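You operate a simulated robot arm through the tools that you are given. There is no shell and no other tool.

You are at the controls of a simulated robot arm. One attempt, no reset.

## Task
Gauge the beige tray's sample and sort it by the height card.
Fine: OK tray if within 1 mm of the card, else recheck tray; foot up again, arm swung aside.

It is judged by the outcome, as a careful person would: the job done as asked, and still so three seconds after it is handed in. It fails if anything else is knocked over, pushed out of place, dropped, spilled or broken.

## Robot
A 7-joint arm with a two-finger gripper, fixed in place. Base frame: the origin is at the foot of the arm, x ahead of it, y to its left, z up; the work surface is at about z = 0. Lengths are in m, angles in rad, forces in N, time in s.
With the tool pointing down near the work surface it reaches from about 0.26 to 0.6 m from the base axis. Its first joint turns from -2.496 to 2.496 rad. Payload 1.08 kg.
The TCP is the grasp point between the finger pads, 0.016 m short of the fingertips. In the tool frame z runs along the fingers and y along their closing line. The gripper opens to 0.088 m; its body begins 0.058 m behind the TCP.
Orientation is told as [roll, pitch, yaw] about the base's x, y, z axes, in that order, counted from this pose: with the fingers straight down and closing along the base's y, the tool's x points along the base's -x, its y along +y and its z along -z.

## Interface
- The arm moves only by the tool servo_tool. Its argument "increments" is a list that holds one entry, the list of rows, each a list of 7 numbers: the turn, a rotation vector about the tool's x, y, z in rad, then the shift along the tool's x, y, z in m, then the closure, from 0 (fully open) to 1 (shut). In form: [[[ax, ay, az, tx, ty, tz, grip], ...]]. A call has 1 to 20 rows; each row is the pose to reach, as a shift and turn from the pose commanded when the call began, along the tool's axes at that moment. Rows are played at 5 a second. More than 0.05 m and 0.15 rad between two rows, or a gripper value outside its range, and nothing of the call is played. Where a pose cannot be reached the arm comes as near as it can. A force on the tool above 90 N (or 10 N above the force at the start of the call, whichever is more), or a blocked arm, ends the call early, and 0.2 s more pass. The fingers move at their own pace (about 0.1867 m/s each) and stop on an object; they squeeze with about 20 N. The grip force told is the motor's: it shows also when the fingers shut on nothing. Time passes only in rows, and 0.2 s behind the last, so rows that repeat a pose let the fingers close. The reply holds the time, the measured pose of the TCP, the force on the tool along the base axes, the opening and the grip force, in the units named above and with some noise, with the torque about the TCP (base axes, N m) and any sound that the robot's microphone picked up, and new pictures: "show" is both (left out), scene, wrist or none.
- Cameras (640 x 400 px; columns grow to the right, rows downward): "scene" is fixed at [0.4007, 0.5009, 0.8353]; the picture's right is [-0.83, 0.56, 0.00], its down [0.52, 0.77, -0.36] and it looks along [-0.20, -0.30, -0.93] (base axes); focal length 328 px, centre (320, 200). "wrist" rides on the gripper at [0.082, -0.008, -0.092] in the tool frame; the picture's right is [0.10, 0.99, 0.00], its down [-0.70, 0.07, -0.71] and it looks along [-0.71, 0.07, 0.70] (tool axes); focal length 256 px, centre (320, 200). There is no depth. A picture from a camera that has moved, and an enlarged one, comes with that camera's place and axes in the base frame and with its lens.
- zoom(camera, box): a new picture of the part [left, top, right, bottom] of that camera's present view, enlarged. It takes no simulated time.
- sign_off(): hands the job in; it is judged then, once.

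Nothing tells you positions but the pictures and the camera data. Unless the task says otherwise, let go and move clear before handing in.

The tools are called after "Call:" by a JSON object that holds its "api" and its "payload". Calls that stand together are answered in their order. servo_tool: Moves the arm, as the interface text tells. Its arguments: {"type":"object","properties":{"increments":{"type":"array","items":{"type":"array","items":{"type":"array","items":{"type":"number"}}}},"show":{"type":"string","enum":["both","scene","wrist","none"]}},"required":["increments"]} The other tools are called the same way: zoom (camera, box) takes an enlarged picture of a part of a camera's view; sign_off () hands the job in.

At the start:

```text
t: 0.0
position: [0.371, 0.173, 0.4086]
tcp_rot: [0.0, 0.0, 0.001]
ft_force: [0.1, 0.2, 0.7]
torque: [0.01, -0.04, 0.0]
finger_gap: 0.0882
finger_force: 0.1
```

scene: 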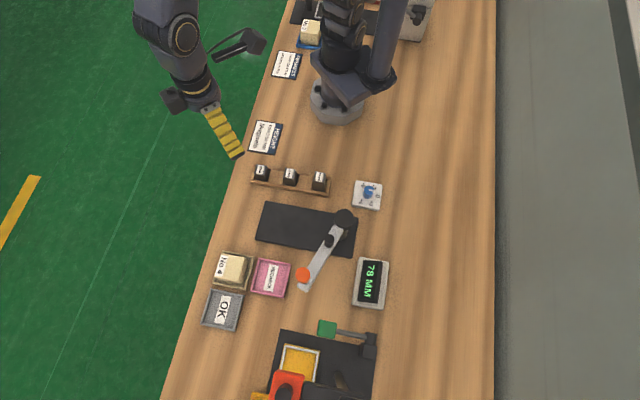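
wrist: 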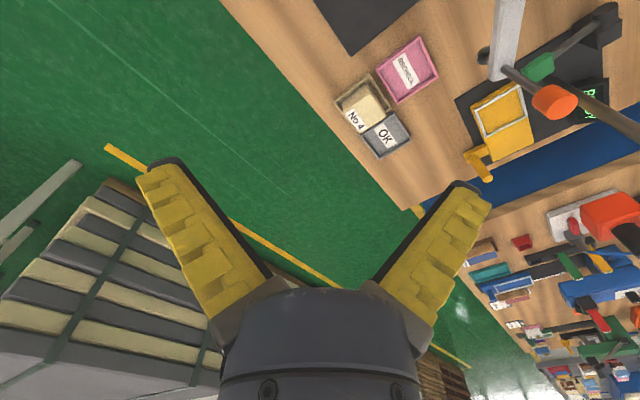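

I see a bench with a swing-arm gauge, a display reading "78 MM", trays (beige "No 4", pink recheck, grey OK), weights and cards. I'll look closer at each before moving.

Call:
{"api": "zoom", "payload": {"camera": "scene", "box": [190, 140, 400, 340]}}

Call:
{"api": "zoom", "payload": {"camera": "scene", "box": [230, 0, 350, 160]}}

Call:
{"api": "zoom", "payload": {"camera": "scene", "box": [200, 240, 300, 340]}}

Call:
{"api": "zoom", "payload": {"camera": "scene", "box": [290, 180, 400, 320]}}

Call:
{"api": "zoom", "payload": {"camera": "scene", "box": [240, 300, 400, 400]}}

Call:
{"api": "zoom", "payload": {"camera": "wrist", "box": [320, 20, 480, 170]}}

```text
2.00 times, centred on (295, 240) of scene
camera zoom: at [0.4007, 0.5009, 0.8353], right [-0.83, 0.56, 0.0], down [0.52, 0.77, -0.36], along [-0.2, -0.3, -0.93], focal length 657 px, centre (370, 120)
```

zoom: 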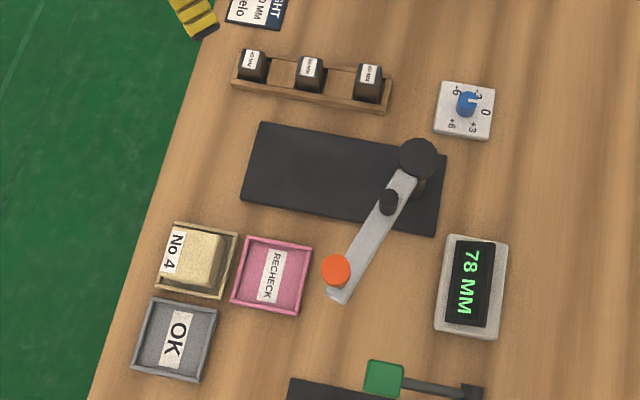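

```text
2.50 times, centred on (290, 80) of scene
camera zoom: at [0.4007, 0.5009, 0.8353], right [-0.83, 0.56, 0.0], down [0.52, 0.77, -0.36], along [-0.2, -0.3, -0.93], focal length 821 px, centre (395, 500)
```

zoom: 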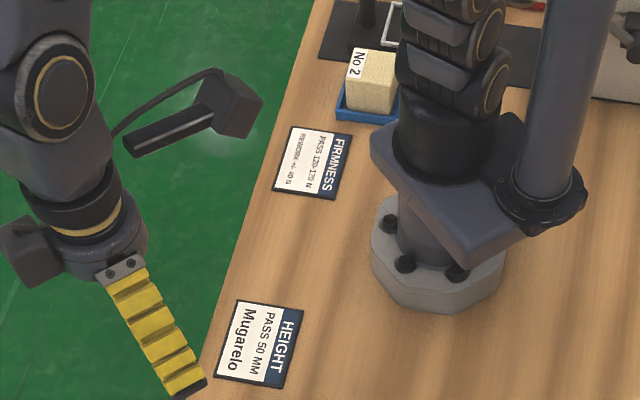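

```text
4.00 times, centred on (250, 290) of scene
camera zoom: at [0.4007, 0.5009, 0.8353], right [-0.83, 0.56, 0.0], down [0.52, 0.77, -0.36], along [-0.2, -0.3, -0.93], focal length 1314 px, centre (600, -160)
```

zoom: 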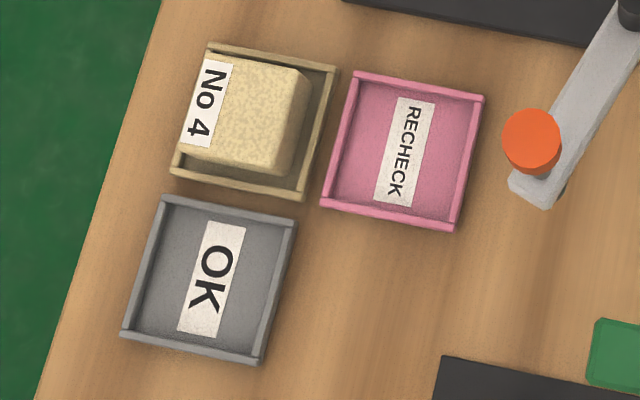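

```text
2.86 times, centred on (345, 250) of scene
camera zoom: at [0.4007, 0.5009, 0.8353], right [-0.83, 0.56, 0.0], down [0.52, 0.77, -0.36], along [-0.2, -0.3, -0.93], focal length 939 px, centre (249, 57)
```

zoom: 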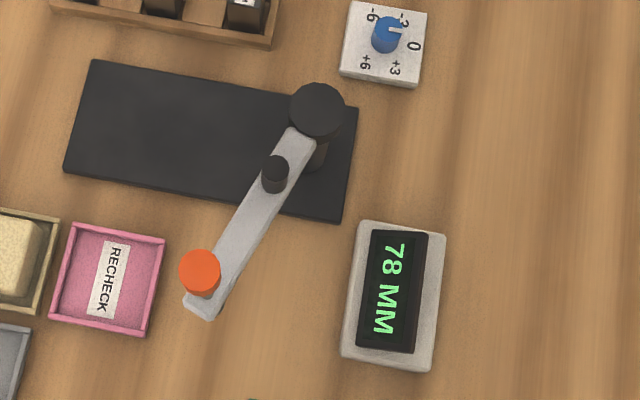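

```text
4.00 times, centred on (320, 350) of scene
camera zoom: at [0.4007, 0.5009, 0.8353], right [-0.83, 0.56, 0.0], down [0.52, 0.77, -0.36], along [-0.2, -0.3, -0.93], focal length 1314 px, centre (320, -400)
```

zoom: 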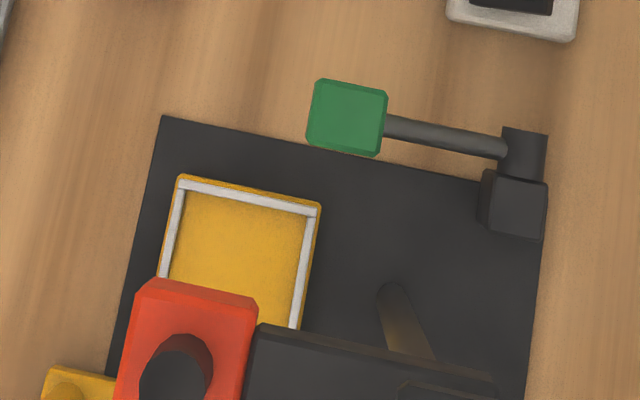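

```text
2.67 times, centred on (400, 95) of wrist
camera zoom: at [0.289, 0.1658, 0.4999], right [-0.1, 0.99, 0.0], down [0.7, 0.07, 0.71], along [0.71, 0.07, -0.7], focal length 683 px, centre (107, 480)
```

zoom: 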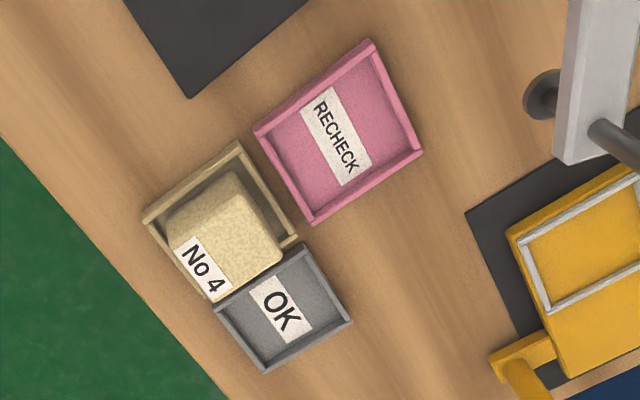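

The height card seems to say "PASS 50 MM". I want to read the card, the check blocks and the offset dial precisely before planning.

Call:
{"api": "zoom", "payload": {"camera": "scene", "box": [245, 115, 290, 160]}}

Call:
{"api": "zoom", "payload": {"camera": "scene", "box": [245, 155, 335, 200]}}

Call:
{"api": "zoom", "payload": {"camera": "scene", "box": [345, 170, 395, 220]}}

Call:
{"api": "zoom", "payload": {"camera": "scene", "box": [290, 200, 370, 300]}}

Call:
{"api": "zoom", "payload": {"camera": "scene", "box": [345, 250, 395, 315]}}

Call:
{"api": "zoom", "payload": {"camera": "scene", "box": [260, 40, 310, 90]}}

Call:
{"api": "zoom", "payload": {"camera": "wrist", "box": [440, 0, 640, 180]}}

```text
8.89 times, centred on (268, 138) of scene
camera zoom: at [0.4007, 0.5009, 0.8353], right [-0.83, 0.56, 0.0], down [0.52, 0.77, -0.36], along [-0.2, -0.3, -0.93], focal length 2920 px, centre (787, 756)
```

zoom: 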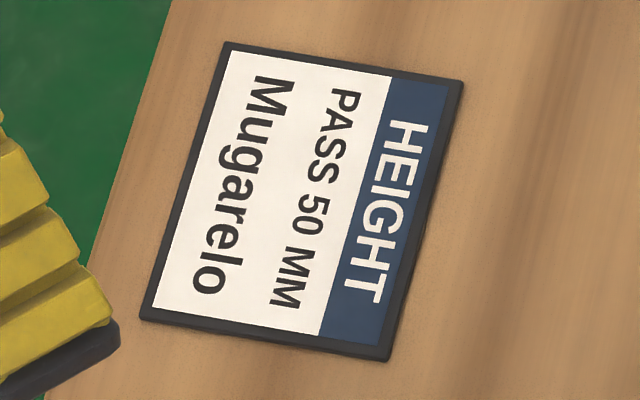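

```text
7.11 times, centred on (290, 178) of scene
camera zoom: at [0.4007, 0.5009, 0.8353], right [-0.83, 0.56, 0.0], down [0.52, 0.77, -0.36], along [-0.2, -0.3, -0.93], focal length 2336 px, centre (533, 360)
```

zoom: 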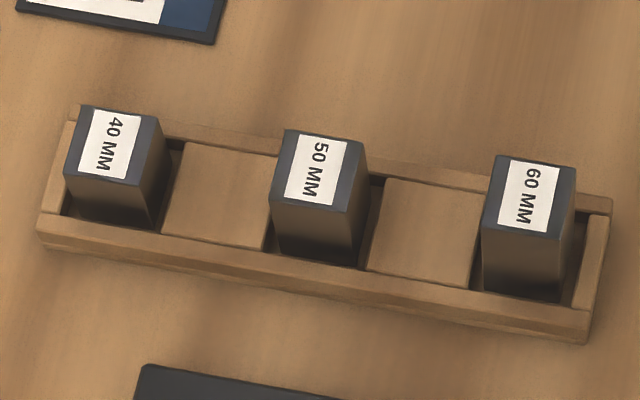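

```text
8.00 times, centred on (370, 195) of scene
camera zoom: at [0.4007, 0.5009, 0.8353], right [-0.83, 0.56, 0.0], down [0.52, 0.77, -0.36], along [-0.2, -0.3, -0.93], focal length 2628 px, centre (-80, 240)
```

zoom: 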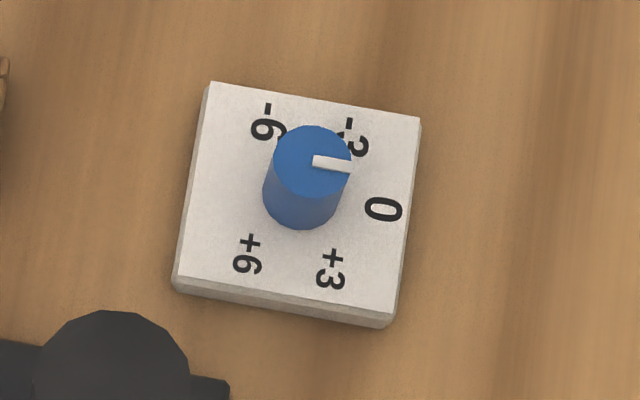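

```text
4.00 times, centred on (330, 250) of scene
camera zoom: at [0.4007, 0.5009, 0.8353], right [-0.83, 0.56, 0.0], down [0.52, 0.77, -0.36], along [-0.2, -0.3, -0.93], focal length 1314 px, centre (280, 0)
```

zoom: 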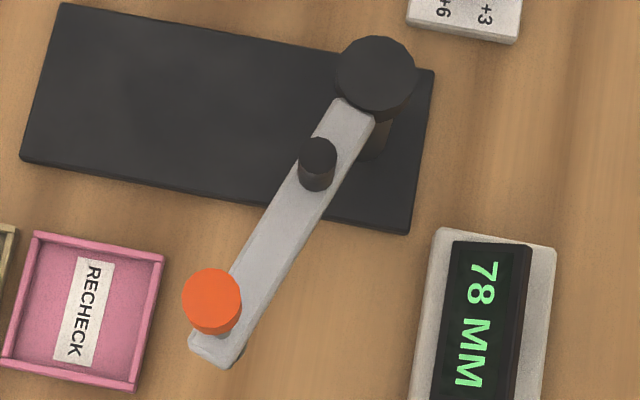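

```text
6.15 times, centred on (370, 282) of scene
camera zoom: at [0.4007, 0.5009, 0.8353], right [-0.83, 0.56, 0.0], down [0.52, 0.77, -0.36], along [-0.2, -0.3, -0.93], focal length 2022 px, centre (12, -308)
```

zoom: 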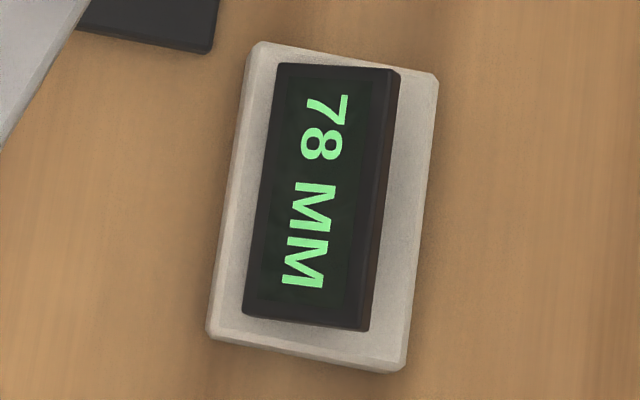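

```text
8.00 times, centred on (285, 65) of scene
camera zoom: at [0.4007, 0.5009, 0.8353], right [-0.83, 0.56, 0.0], down [0.52, 0.77, -0.36], along [-0.2, -0.3, -0.93], focal length 2628 px, centre (600, 1280)
```

zoom: 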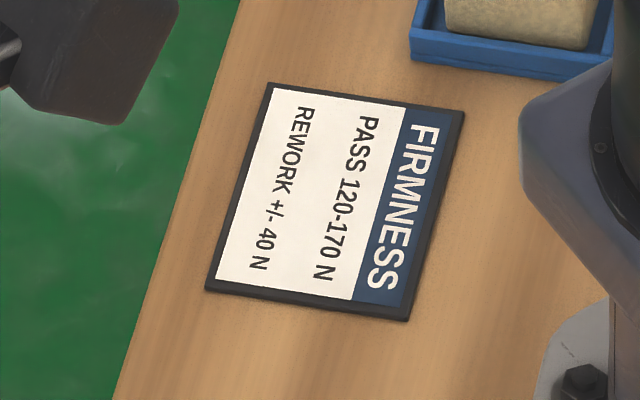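

```text
2.22 times, centred on (540, 90) of wrist
camera zoom: at [0.289, 0.1658, 0.4999], right [-0.1, 0.99, 0.0], down [0.7, 0.07, 0.71], along [0.71, 0.07, -0.7], focal length 569 px, centre (-169, 444)
```

zoom: 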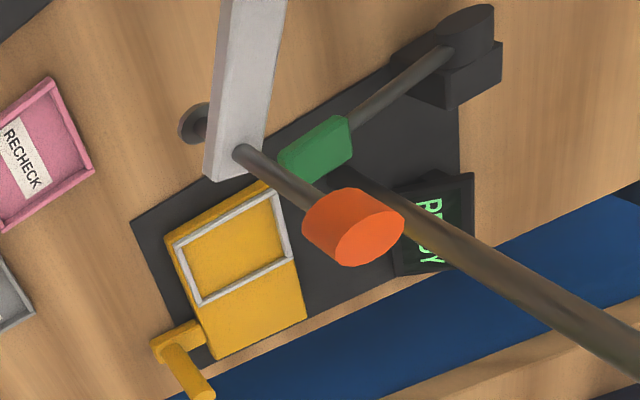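

The card reads 50 mm, the rack holds 40, 50 and 60 mm check blocks, the dial looks set to 0, and the gauge foot hangs on a rod under an orange knob. I'll zoom further on the sample and the gauge to get their geometry.

Call:
{"api": "zoom", "payload": {"camera": "wrist", "box": [330, 65, 420, 165]}}

Call:
{"api": "zoom", "payload": {"camera": "scene", "box": [205, 245, 255, 295]}}

Call:
{"api": "zoom", "payload": {"camera": "scene", "box": [290, 255, 330, 300]}}

Call:
{"api": "zoom", "payload": {"camera": "scene", "box": [315, 195, 365, 255]}}

```text
4.00 times, centred on (375, 115) of wrist
camera zoom: at [0.289, 0.1658, 0.4999], right [-0.1, 0.99, 0.0], down [0.7, 0.07, 0.71], along [0.71, 0.07, -0.7], focal length 1024 px, centre (100, 540)
```

zoom: 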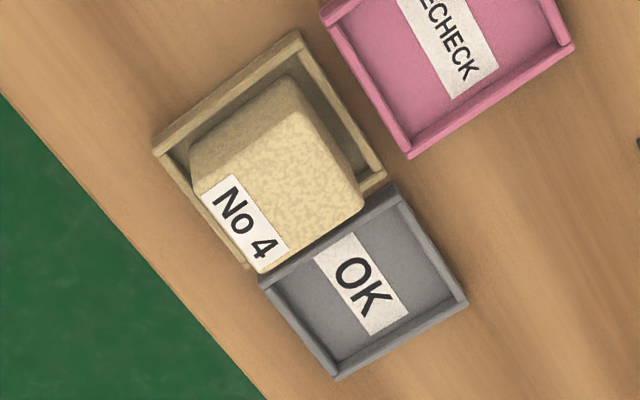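

```text
8.00 times, centred on (230, 270) of scene
camera zoom: at [0.4007, 0.5009, 0.8353], right [-0.83, 0.56, 0.0], down [0.52, 0.77, -0.36], along [-0.2, -0.3, -0.93], focal length 2628 px, centre (1040, -360)
```

zoom: 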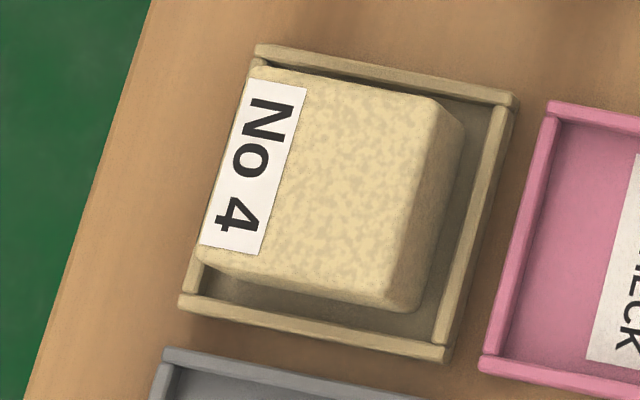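

```text
8.89 times, centred on (310, 278) of scene
camera zoom: at [0.4007, 0.5009, 0.8353], right [-0.83, 0.56, 0.0], down [0.52, 0.77, -0.36], along [-0.2, -0.3, -0.93], focal length 2920 px, centre (409, -489)
```

zoom: 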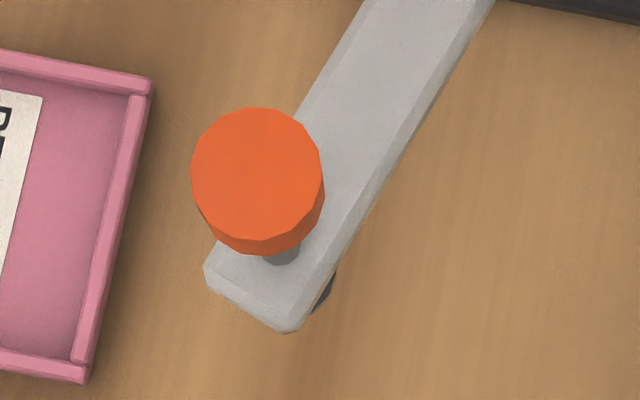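

```text
6.67 times, centred on (340, 225) of scene
camera zoom: at [0.4007, 0.5009, 0.8353], right [-0.83, 0.56, 0.0], down [0.52, 0.77, -0.36], along [-0.2, -0.3, -0.93], focal length 2190 px, centre (187, 33)
```

zoom: 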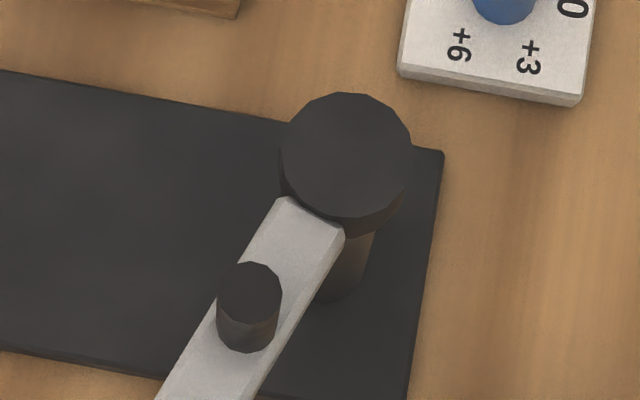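

Estimates so far:
- Orange knob at about (0.379, 0.413), top near z 0.26.
- Gauge pivot at about (0.238, 0.349).
- Swing-arm direction at about 24.5°.
- Plate axis at -45°.

I'll move above the knob and check alignment.

Call:
{"api": "servo_tool", "payload": {"increments": [[[0, 0, -0.0717, -0.0013, 0.04, 0.008, 0.2], [0, 0, -0.1433, -0.0027, 0.08, 0.016, 0.3], [0, 0, -0.215, -0.004, 0.12, 0.024, 0.3], [0, 0, -0.2867, -0.0053, 0.16, 0.032, 0.3], [0, 0, -0.3583, -0.0067, 0.2, 0.04, 0.3], [0, 0, -0.43, -0.008, 0.24, 0.05, 0.3], [0, 0, -0.43, -0.008, 0.24, 0.05, 0.3]]], "show": "both"}}

```text
t: 1.6
position: [0.3663, 0.4008, 0.3426]
tcp_rot: [0.0, 0.001, 0.43]
ft_force: [0.0, -0.5, -0.3]
torque: [-0.01, 0.0, -0.01]
finger_gap: 0.0654
finger_force: 3.1
out of reach, approached as far as the arm can: row 6, 7
camera wrist: at [0.2951, 0.3589, 0.4344], right [-0.51, 0.86, 0.0], down [0.61, 0.36, 0.71], along [0.61, 0.36, -0.7], focal length 256 px, centre (320, 200)
```

scene: 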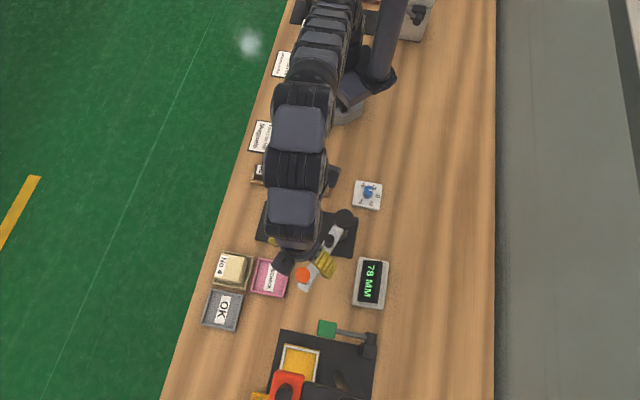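
wrist: 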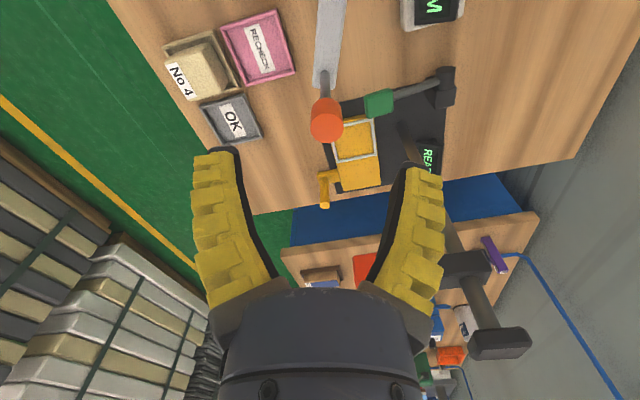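

The reach limit stopped me slightly short at this height, and lower down there is more reach. I'll zoom in on the knob from the wrist to fix its position and height.

Call:
{"api": "zoom", "payload": {"camera": "wrist", "box": [280, 40, 380, 150]}}

Call:
{"api": "zoom", "payload": {"camera": "wrist", "box": [150, 0, 300, 160]}}

Call:
{"api": "zoom", "payload": {"camera": "scene", "box": [260, 220, 360, 310]}}

```text
3.64 times, centred on (330, 95) of wrist
camera zoom: at [0.2951, 0.3589, 0.4344], right [-0.51, 0.86, 0.0], down [0.61, 0.36, 0.71], along [0.61, 0.36, -0.7], focal length 931 px, centre (284, 582)
```

zoom: 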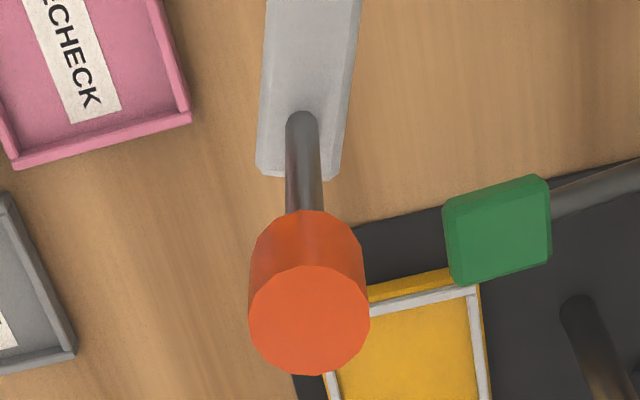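

```text
2.50 times, centred on (225, 80) of wrist
camera zoom: at [0.2951, 0.3589, 0.4344], right [-0.51, 0.86, 0.0], down [0.61, 0.36, 0.71], along [0.61, 0.36, -0.7], focal length 640 px, centre (558, 500)
```

zoom: 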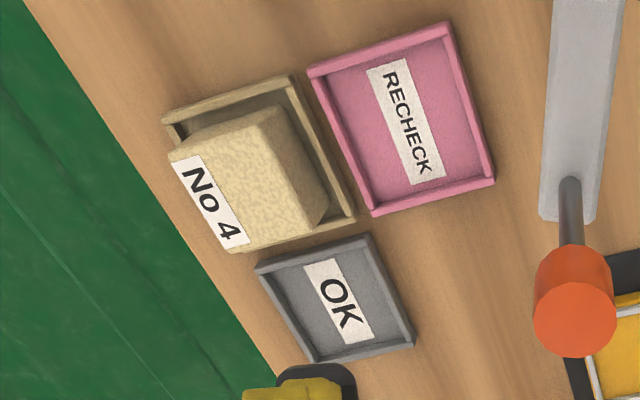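

```text
4.44 times, centred on (310, 265) of scene
camera zoom: at [0.4007, 0.5009, 0.8353], right [-0.83, 0.56, 0.0], down [0.52, 0.77, -0.36], along [-0.2, -0.3, -0.93], focal length 1460 px, centre (364, -89)
```

zoom: 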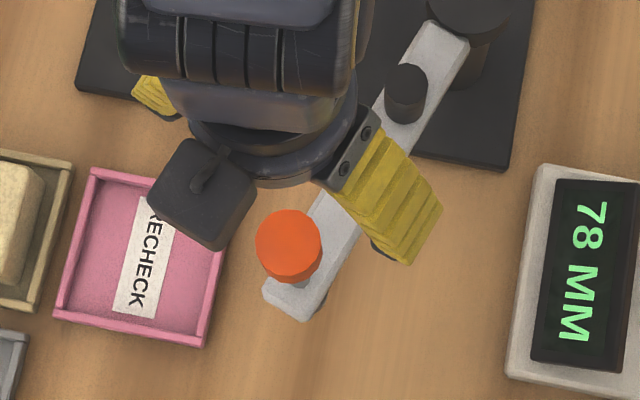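

The knob top is at about (0.379, 0.414, 0.257) and it is 25 mm tall. I'll lower a little into the reachable zone first, to see what pose the controller now holds.

Call:
{"api": "servo_tool", "payload": {"increments": [[[0, 0, 0, 0, 0, 0.03, 0.3], [0, 0, 0, 0, 0, 0.06, 0.3], [0, 0, 0, 0, 0, 0.06, 0.3]]], "show": "scene"}}

```text
t: 2.4
position: [0.3645, 0.4003, 0.2835]
tcp_rot: [0.0, -0.001, 0.429]
ft_force: [0.5, -0.3, 0.7]
torque: [0.04, -0.02, 0.0]
finger_gap: 0.0658
finger_force: 2.8
```

scene: 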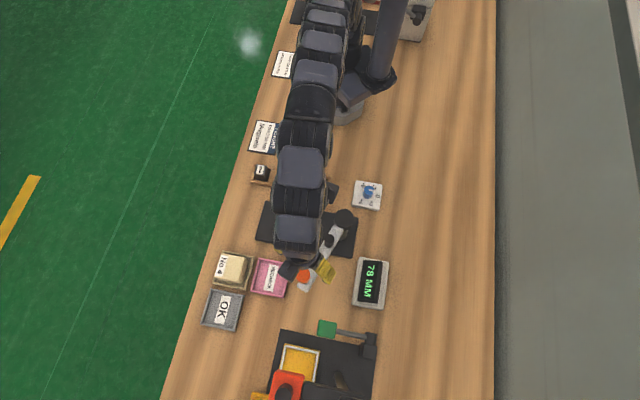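

The controller holds the achieved pose, so I'll centre over the knob, then lower around it with the fingers open.

Call:
{"api": "servo_tool", "payload": {"increments": [[[0, 0, 0, -0.0093, 0.0033, 0, 0.3], [0, 0, 0, -0.0185, 0.0066, 0, 0.3], [0, 0, 0, -0.0185, 0.0066, 0, 0.3]]], "show": "both"}}

```text
t: 3.2
position: [0.3802, 0.414, 0.2836]
tcp_rot: [0.002, 0.001, 0.431]
ft_force: [0.0, 0.2, -0.3]
torque: [0.01, -0.04, 0.02]
finger_gap: 0.0656
finger_force: 3.4
camera wrist: at [0.3087, 0.373, 0.3752], right [-0.51, 0.86, 0.0], down [0.61, 0.36, 0.71], along [0.61, 0.36, -0.7], focal length 256 px, centre (320, 200)
```

scene: 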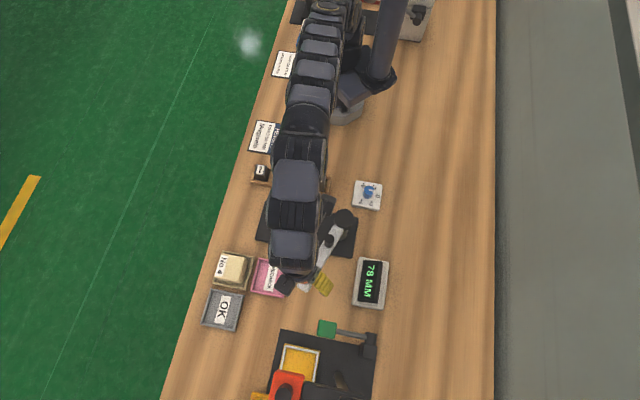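
wrist: 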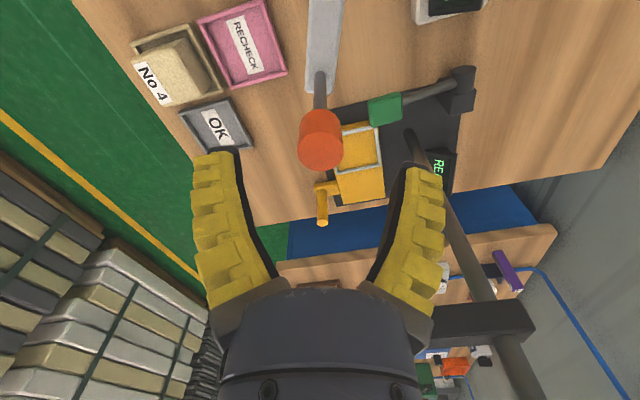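

The knob is centred between the fingers. I'll lower to mid-knob height and close.

Call:
{"api": "servo_tool", "payload": {"increments": [[[0, 0, 0, 0, 0, 0.0183, 0.3], [0, 0, 0, 0, 0, 0.0366, 0.3], [0, 0, 0, 0, 0, 0.0366, 0.3], [0, 0, 0, 0, 0, 0.0366, 0.6], [0, 0, 0, 0, 0, 0.0366, 0.8], [0, 0, 0, 0, 0, 0.0366, 0.8]]], "show": "both"}}

```text
t: 4.6
position: [0.3787, 0.4145, 0.2444]
tcp_rot: [-0.001, 0.002, 0.432]
ft_force: [0.0, -0.4, -0.1]
torque: [0.03, 0.0, -0.02]
finger_gap: 0.0207
finger_force: 4.7
camera wrist: at [0.3085, 0.3722, 0.3372], right [-0.51, 0.86, 0.0], down [0.61, 0.36, 0.71], along [0.61, 0.36, -0.7], focal length 256 px, centre (320, 200)
```

scene: 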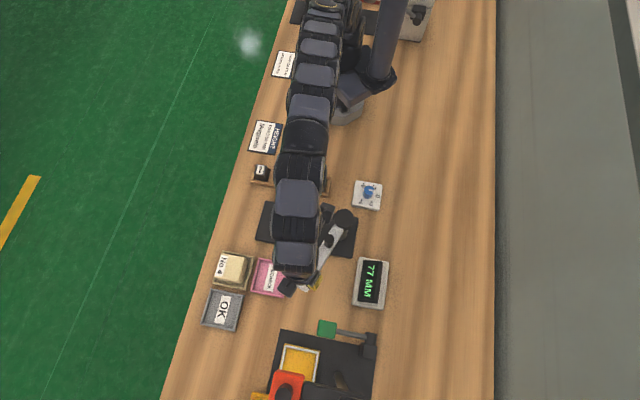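
wrist: 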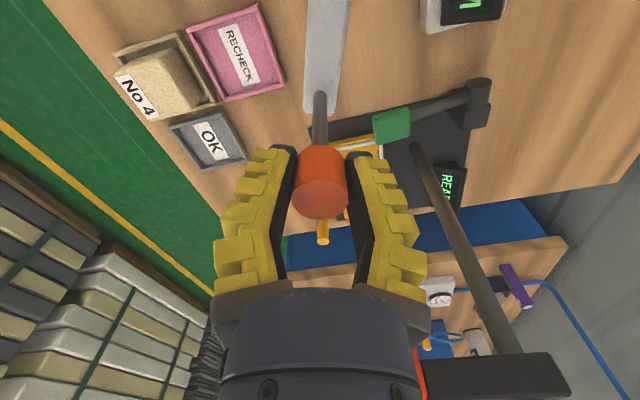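

The display now shows 77 and the fingers stopped near 21 mm. I'll check the contact closely.

Call:
{"api": "zoom", "payload": {"camera": "wrist", "box": [220, 80, 430, 260]}}

Call:
{"api": "zoom", "payload": {"camera": "scene", "box": [270, 240, 400, 320]}}

```text
2.22 times, centred on (325, 170) of wrist
camera zoom: at [0.3085, 0.3722, 0.3372], right [-0.51, 0.86, 0.0], down [0.61, 0.36, 0.71], along [0.61, 0.36, -0.7], focal length 569 px, centre (309, 267)
```

zoom: 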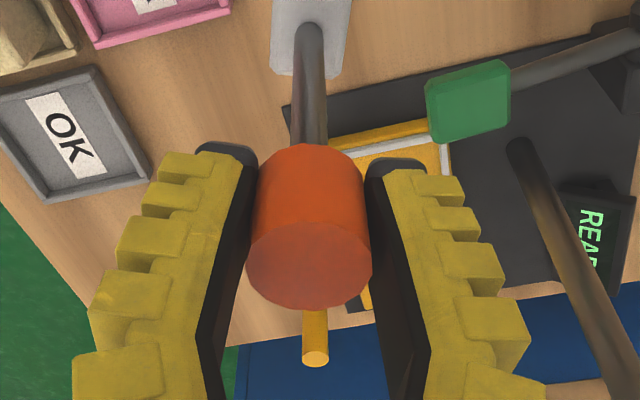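

```text
4.92 times, centred on (335, 280) of scene
camera zoom: at [0.4007, 0.5009, 0.8353], right [-0.83, 0.56, 0.0], down [0.52, 0.77, -0.36], along [-0.2, -0.3, -0.93], focal length 1617 px, centre (246, -194)
```

zoom: 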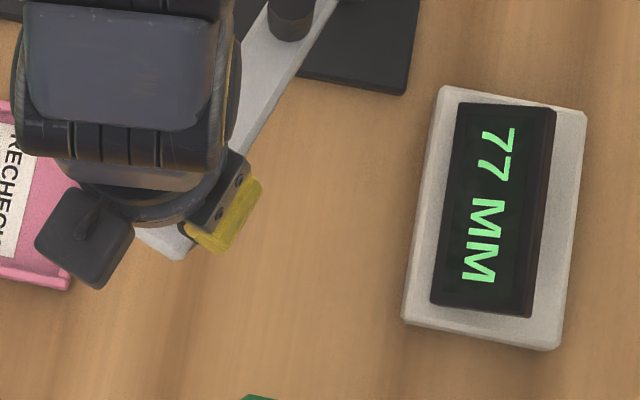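

The knob is gripped. I'll swing the arm gently along its arc about the pivot, testing the first 15° while watching the force.

Call:
{"api": "servo_tool", "payload": {"increments": [[[0, 0, 0.0436, 0.00015, -0.00677, 0, 0.85], [0, 0, 0.0873, 0.00059, -0.01353, 0, 0.85], [0, 0, 0.1309, 0.00133, -0.02026, 0, 0.85], [0, 0, 0.1745, 0.00236, -0.02695, 0, 0.85], [0, 0, 0.2182, 0.00368, -0.03359, 0, 0.85], [0, 0, 0.2618, 0.00529, -0.04017, 0, 0.85]]], "show": "scene"}}

```text
t: 6.0
position: [0.3909, 0.3755, 0.2447]
tcp_rot: [-0.001, 0.002, 0.17]
ft_force: [-6.8, -0.8, 0.6]
torque: [0.03, -0.14, 0.0]
finger_gap: 0.0138
finger_force: 21.9
```

scene: 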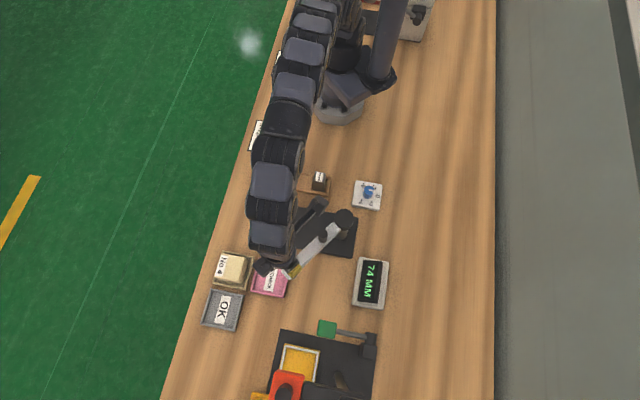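

The arm moves with me, but the reading dropped to 74 and the gap narrowed. I'll check the grip before going on.

Call:
{"api": "zoom", "payload": {"camera": "scene", "box": [240, 190, 400, 310]}}

Call:
{"api": "zoom", "payload": {"camera": "wrist", "box": [220, 80, 430, 260]}}

Call:
{"api": "zoom", "payload": {"camera": "wrist", "box": [0, 0, 640, 400]}}

```text
3.33 times, centred on (320, 250) of scene
camera zoom: at [0.4007, 0.5009, 0.8353], right [-0.83, 0.56, 0.0], down [0.52, 0.77, -0.36], along [-0.2, -0.3, -0.93], focal length 1095 px, centre (320, 33)
```

zoom: 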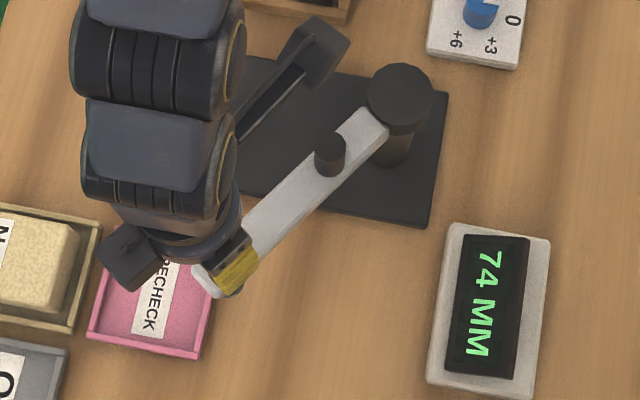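

```text
2.22 times, centred on (325, 170) of wrist
camera zoom: at [0.3123, 0.3534, 0.3364], right [-0.27, 0.96, 0.0], down [0.68, 0.19, 0.71], along [0.68, 0.19, -0.71], focal length 569 px, centre (309, 267)
```

zoom: 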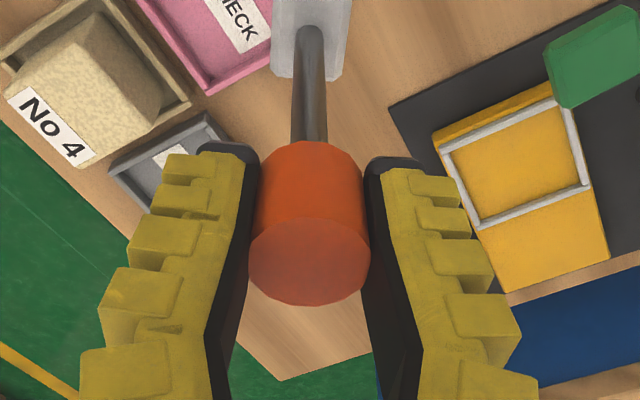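

```text
1.00 times, centred on (320, 200) of wrist (not enlarged: the box is as wide or as high as the picture)
camera zoom: at [0.3123, 0.3534, 0.3364], right [-0.27, 0.96, 0.0], down [0.68, 0.19, 0.71], along [0.68, 0.19, -0.71], focal length 256 px, centre (320, 200)
```

zoom: 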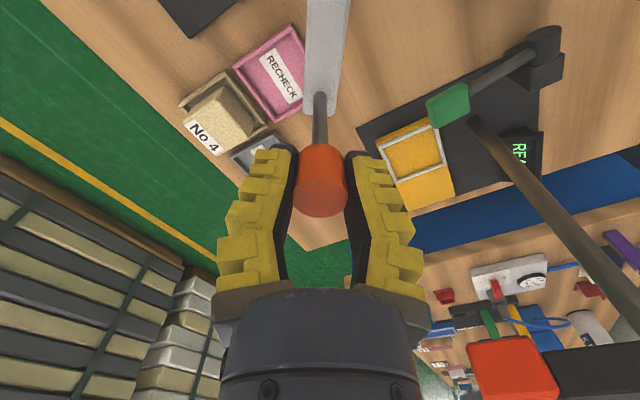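

The grip is sound, since the fingers are compliant and taper inward, and the small force suggests my radius is a little large. I'll keep swinging with a slight inward correction.

Call:
{"api": "servo_tool", "payload": {"increments": [[[0, 0, 0.0436, 0.0006, -0.00675, 0, 0.85], [0, 0, 0.0873, 0.0013, -0.01347, 0, 0.85], [0, 0, 0.1309, 0.0025, -0.02017, 0, 0.85], [0, 0, 0.1745, 0.0038, -0.02683, 0, 0.85], [0, 0, 0.2182, 0.0052, -0.03344, 0, 0.85], [0, 0, 0.2618, 0.0068, -0.03999, 0, 0.85], [0, 0, 0.3491, 0.0108, -0.05284, 0, 0.85], [0, 0, 0.3491, 0.0108, -0.05284, 0, 0.85]]], "show": "scene"}}

```text
t: 7.8
position: [0.3904, 0.3205, 0.2447]
tcp_rot: [0.002, -0.002, -0.184]
ft_force: [16.1, -2.7, 2.4]
torque: [-0.09, -0.09, 0.03]
finger_gap: 0.0147
finger_force: 22.0
```

scene: 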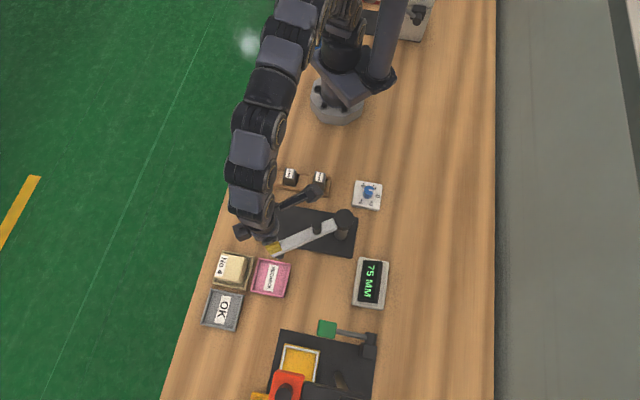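

The force shows I'm about 1 mm too far in now. I'll correct outward and continue along the arc toward the plate.

Call:
{"api": "servo_tool", "payload": {"increments": [[[0, 0, 0, -0.001, 0, 0, 0.85], [0, 0, 0.0436, -0.00085, -0.00676, 0, 0.85], [0, 0, 0.0873, -0.0004, -0.01351, 0, 0.85], [0, 0, 0.1309, 0.00033, -0.02023, 0, 0.85], [0, 0, 0.1745, 0.00135, -0.02692, 0, 0.85], [0, 0, 0.2182, 0.00267, -0.03355, 0, 0.85], [0, 0, 0.2618, 0.00428, -0.04012, 0, 0.85], [0, 0, 0.2618, 0.00428, -0.04012, 0, 0.85]]], "show": "scene"}}

```text
t: 9.6
position: [0.3789, 0.2823, 0.2466]
tcp_rot: [-0.001, -0.002, -0.44]
ft_force: [20.3, -9.0, 0.7]
torque: [-0.01, -0.09, 0.03]
finger_gap: 0.0146
finger_force: 21.7
```

scene: 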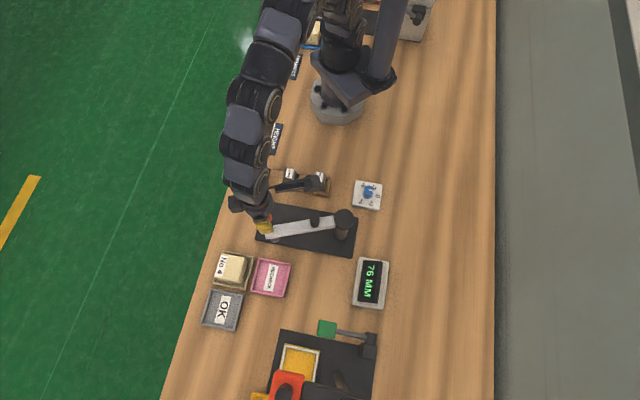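

The radial force keeps growing modestly, so the pivot sits a bit nearer than I assumed. I'll ease outward and look before the last part.

Call:
{"api": "servo_tool", "payload": {"increments": [[[0, 0, 0, -0.0008, 0, 0, 0.85], [0, 0, 0, -0.0016, 0, 0, 0.85], [0, 0, 0, -0.0016, 0, 0, 0.85]]], "show": "both"}}

Call:
{"api": "zoom", "payload": {"camera": "scene", "box": [230, 170, 400, 310]}}

```text
t: 10.4
position: [0.3784, 0.2828, 0.2445]
tcp_rot: [-0.001, 0.001, -0.442]
ft_force: [5.2, -1.8, 0.9]
torque: [-0.24, -0.49, 0.04]
finger_gap: 0.0151
finger_force: 22.2
camera wrist: at [0.3013, 0.31, 0.3367], right [0.33, 0.94, 0.0], down [0.67, -0.23, 0.71], along [0.67, -0.24, -0.71], focal length 256 px, centre (320, 200)
```

scene: 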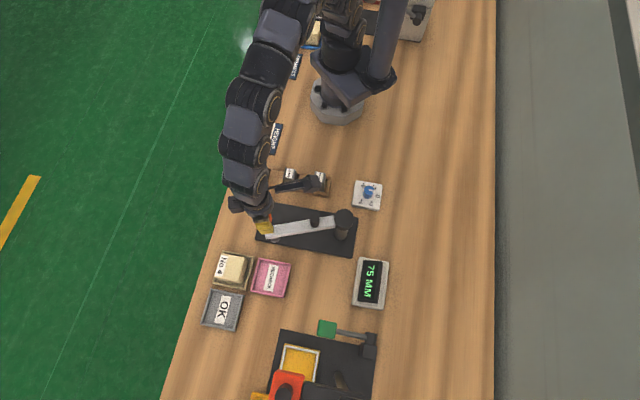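
wrist: 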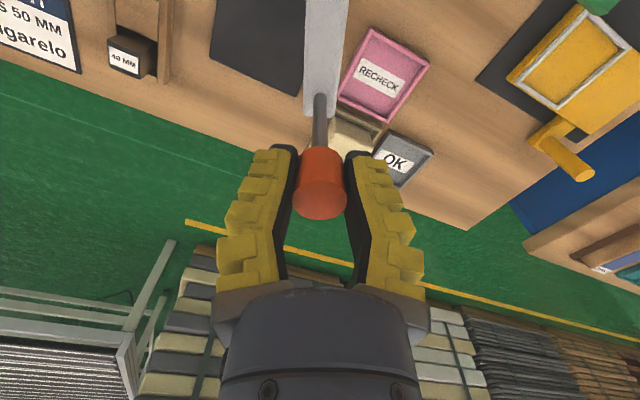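

```text
2.86 times, centred on (315, 240) of scene
camera zoom: at [0.4007, 0.5009, 0.8353], right [-0.83, 0.56, 0.0], down [0.52, 0.77, -0.36], along [-0.2, -0.3, -0.93], focal length 939 px, centre (334, 86)
```

zoom: 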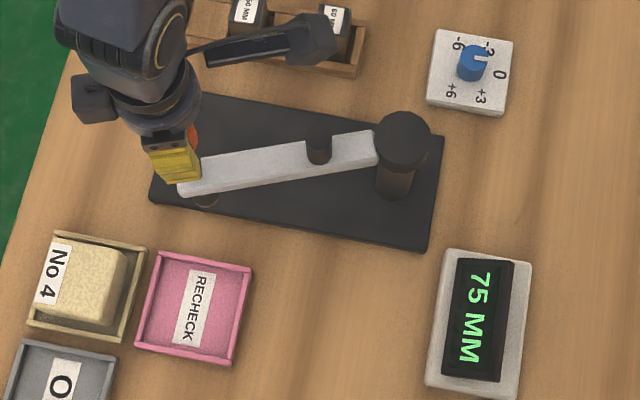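

The force is down to about 5 N. I'll finish the swing to the plate's centre line.

Call:
{"api": "servo_tool", "payload": {"increments": [[[0, 0, 0.0436, -0.0002, -0.00676, 0, 0.85], [0, 0, 0.0873, 9e-05, -0.01351, 0, 0.85], [0, 0, 0.1309, 0.0007, -0.02023, 0, 0.85], [0, 0, 0.1745, 0.00155, -0.02692, 0, 0.85], [0, 0, 0.2182, 0.00267, -0.03355, 0, 0.85], [0, 0, 0.2618, 0.00408, -0.04012, 0, 0.85], [0, 0, 0.3403, 0.00729, -0.05174, 0, 0.85], [0, 0, 0.3403, 0.00729, -0.05174, 0, 0.85]]], "show": "scene"}}

Call:
{"api": "zoom", "payload": {"camera": "scene", "box": [230, 170, 400, 310]}}

```text
t: 12.2
position: [0.3517, 0.2375, 0.2445]
tcp_rot: [0.002, -0.002, -0.784]
ft_force: [-3.2, 2.4, -1.2]
torque: [0.01, -0.01, 0.07]
finger_gap: 0.0174
finger_force: 7.7
```

scene: 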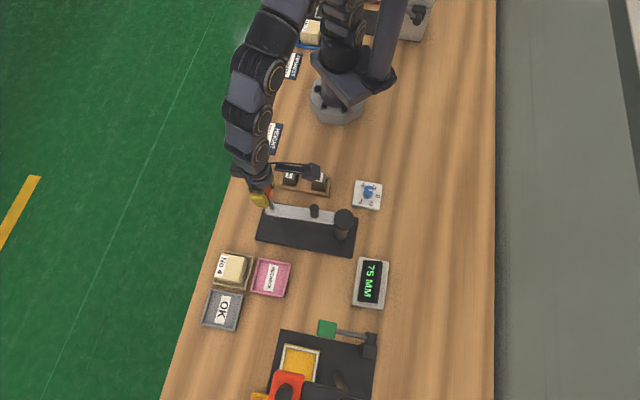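

```text
2.86 times, centred on (315, 240) of scene
camera zoom: at [0.4007, 0.5009, 0.8353], right [-0.83, 0.56, 0.0], down [0.52, 0.77, -0.36], along [-0.2, -0.3, -0.93], focal length 939 px, centre (334, 86)
```

zoom: 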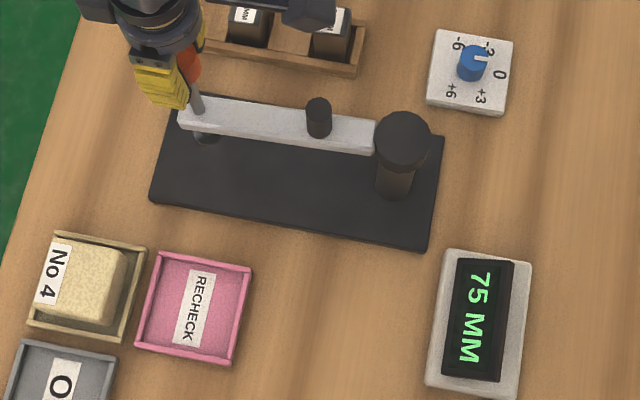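

The arm is over the plate centre line with the foot above bare plate. I'll regrip slightly higher on the knob so I can lower the foot all the way for a zero check of the gauge.

Call:
{"api": "servo_tool", "payload": {"increments": [[[0, 0, 0, 0, 0, 0, 0.4], [0, 0, 0, 0, 0, 0, 0.4], [0, 0, 0, 0, 0, -0.01, 0.4], [0, 0, 0, 0, 0, -0.01, 0.4]]], "show": "both"}}

Call:
{"api": "zoom", "payload": {"camera": "scene", "box": [230, 170, 400, 310]}}

Call:
{"api": "zoom", "payload": {"camera": "wrist", "box": [220, 80, 430, 260]}}

```text
t: 13.2
position: [0.3513, 0.2379, 0.256]
tcp_rot: [0.0, -0.001, -0.784]
ft_force: [-0.2, -0.1, -0.8]
torque: [0.01, 0.02, 0.0]
finger_gap: 0.0571
finger_force: 2.8
camera wrist: at [0.2878, 0.2902, 0.3476], right [0.63, 0.78, 0.0], down [0.55, -0.44, 0.71], along [0.55, -0.45, -0.7], focal length 256 px, centre (320, 200)
```

scene: 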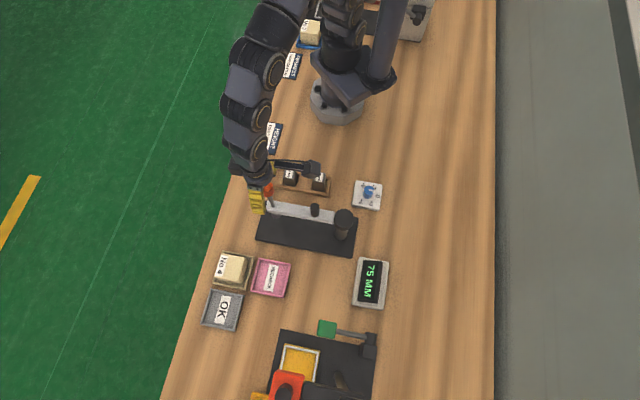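
wrist: 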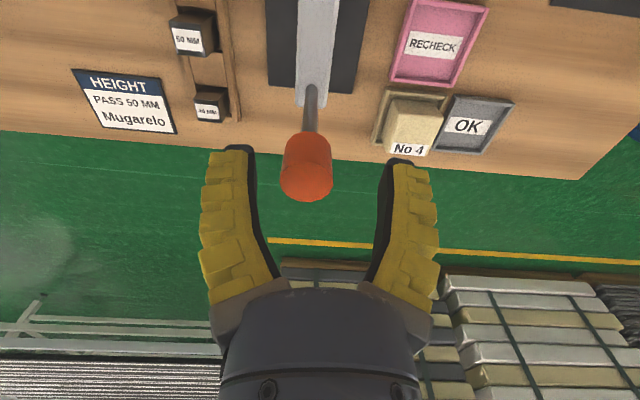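

```text
2.86 times, centred on (315, 240) of scene
camera zoom: at [0.4007, 0.5009, 0.8353], right [-0.83, 0.56, 0.0], down [0.52, 0.77, -0.36], along [-0.2, -0.3, -0.93], focal length 939 px, centre (334, 86)
```

zoom: 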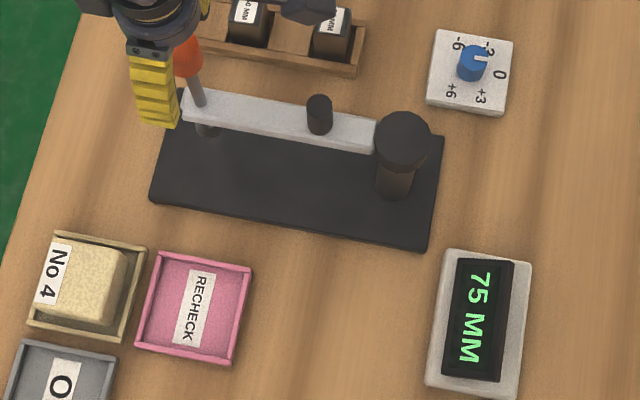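

```text
2.22 times, centred on (325, 170) of wrist
camera zoom: at [0.2878, 0.2902, 0.3476], right [0.63, 0.78, 0.0], down [0.55, -0.44, 0.71], along [0.55, -0.45, -0.7], focal length 569 px, centre (309, 267)
```

zoom: 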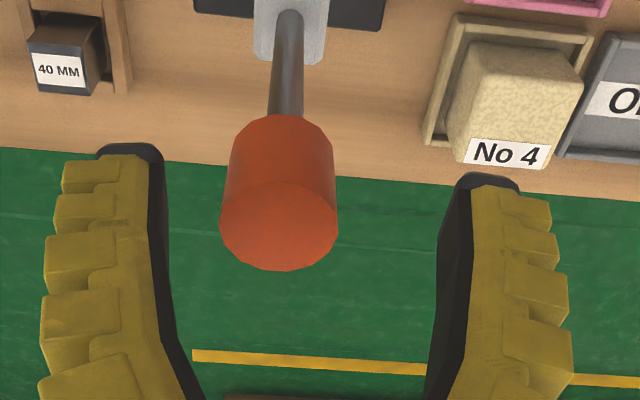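

The foot stays put when released, so it holds by friction, and the knob sits about 6 mm to one side. I'll re-centre, close on it and lower partway.

Call:
{"api": "servo_tool", "payload": {"increments": [[[0, 0, 0, -0.0013, -0.0065, 0.001, 0.4], [0, 0, 0, -0.0013, -0.0065, 0.001, 0.4], [0, 0, 0, -0.0013, -0.0065, 0.001, 0.7], [0, 0, 0, -0.0013, -0.0065, 0.001, 0.85], [0, 0, 0, -0.0013, -0.0065, 0.001, 0.85], [0, 0, 0, -0.0013, -0.0065, 0.011, 0.85], [0, 0, 0, -0.0013, -0.0065, 0.021, 0.85], [0, 0, 0, -0.0013, -0.0065, 0.021, 0.85]]], "show": "both"}}

Call:
{"api": "zoom", "payload": {"camera": "scene", "box": [230, 170, 400, 310]}}

```text
t: 15.0
position: [0.3478, 0.2332, 0.2341]
tcp_rot: [0.0, 0.0, -0.782]
ft_force: [-1.6, 1.8, -1.2]
torque: [-0.06, -0.05, 0.0]
finger_gap: 0.0168
finger_force: 6.5
camera wrist: at [0.284, 0.2851, 0.3267], right [0.63, 0.78, 0.0], down [0.55, -0.44, 0.71], along [0.55, -0.45, -0.7], focal length 256 px, centre (320, 200)
```

scene: 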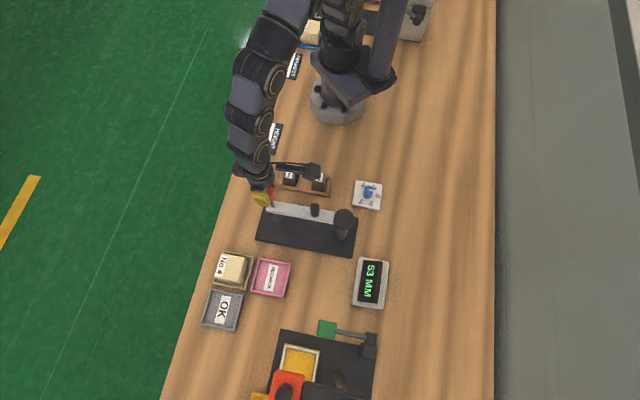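
wrist: 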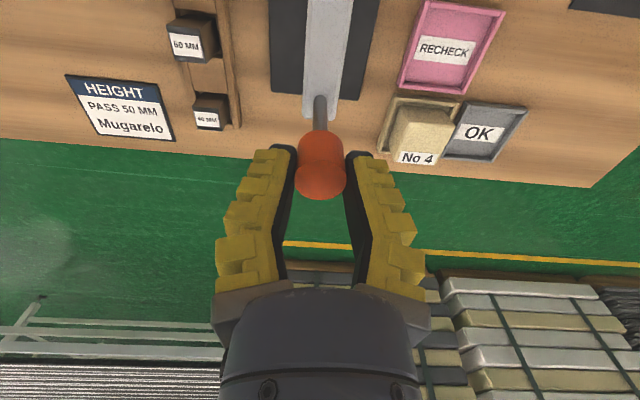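

```text
2.86 times, centred on (315, 240) of scene
camera zoom: at [0.4007, 0.5009, 0.8353], right [-0.83, 0.56, 0.0], down [0.52, 0.77, -0.36], along [-0.2, -0.3, -0.93], focal length 939 px, centre (334, 86)
```

zoom: 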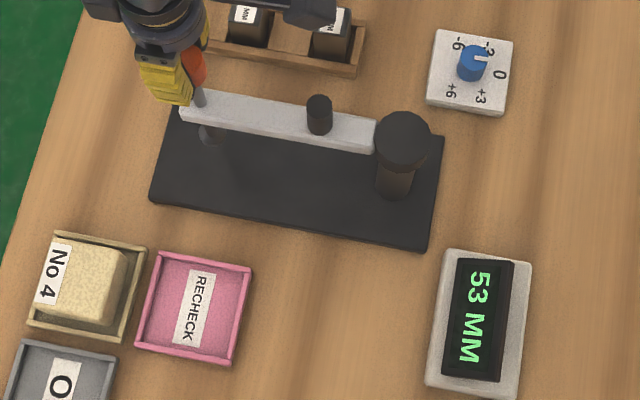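

The reading tracks 1:1 with height (53 at z 0.234). I'll lower on toward the plate in steps.

Call:
{"api": "servo_tool", "payload": {"increments": [[[0, 0, 0, 0, 0, 0.008, 0.85], [0, 0, 0, 0, 0, 0.016, 0.85], [0, 0, 0, 0, 0, 0.024, 0.85], [0, 0, 0, 0, 0, 0.032, 0.85], [0, 0, 0, 0, 0, 0.038, 0.85], [0, 0, 0, 0, 0, 0.04, 0.85]]], "show": "both"}}

Call:
{"api": "zoom", "payload": {"camera": "scene", "box": [230, 170, 400, 310]}}

```text
t: 16.4
position: [0.3458, 0.2332, 0.1943]
tcp_rot: [-0.001, 0.001, -0.782]
ft_force: [-6.9, 7.9, 1.2]
torque: [0.22, 0.21, 0.01]
finger_gap: 0.0143
finger_force: 22.9
camera wrist: at [0.2831, 0.285, 0.2867], right [0.63, 0.78, 0.0], down [0.55, -0.44, 0.71], along [0.55, -0.44, -0.71], focal length 256 px, centre (320, 200)
```

scene: 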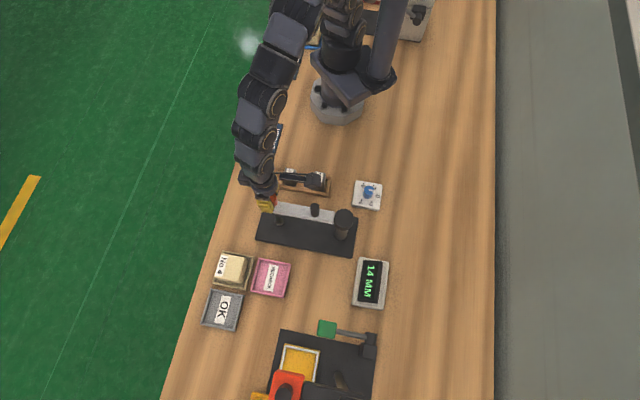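
wrist: 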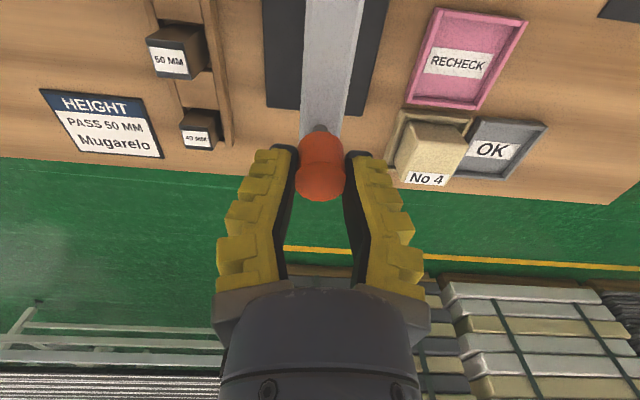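

```text
2.86 times, centred on (315, 240) of scene
camera zoom: at [0.4007, 0.5009, 0.8353], right [-0.83, 0.56, 0.0], down [0.52, 0.77, -0.36], along [-0.2, -0.3, -0.93], focal length 939 px, centre (334, 86)
```

zoom: 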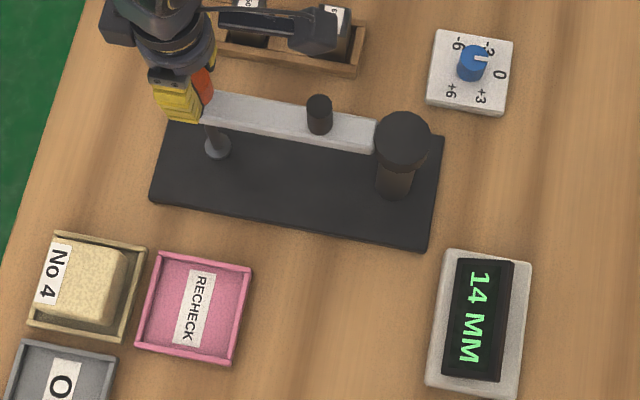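

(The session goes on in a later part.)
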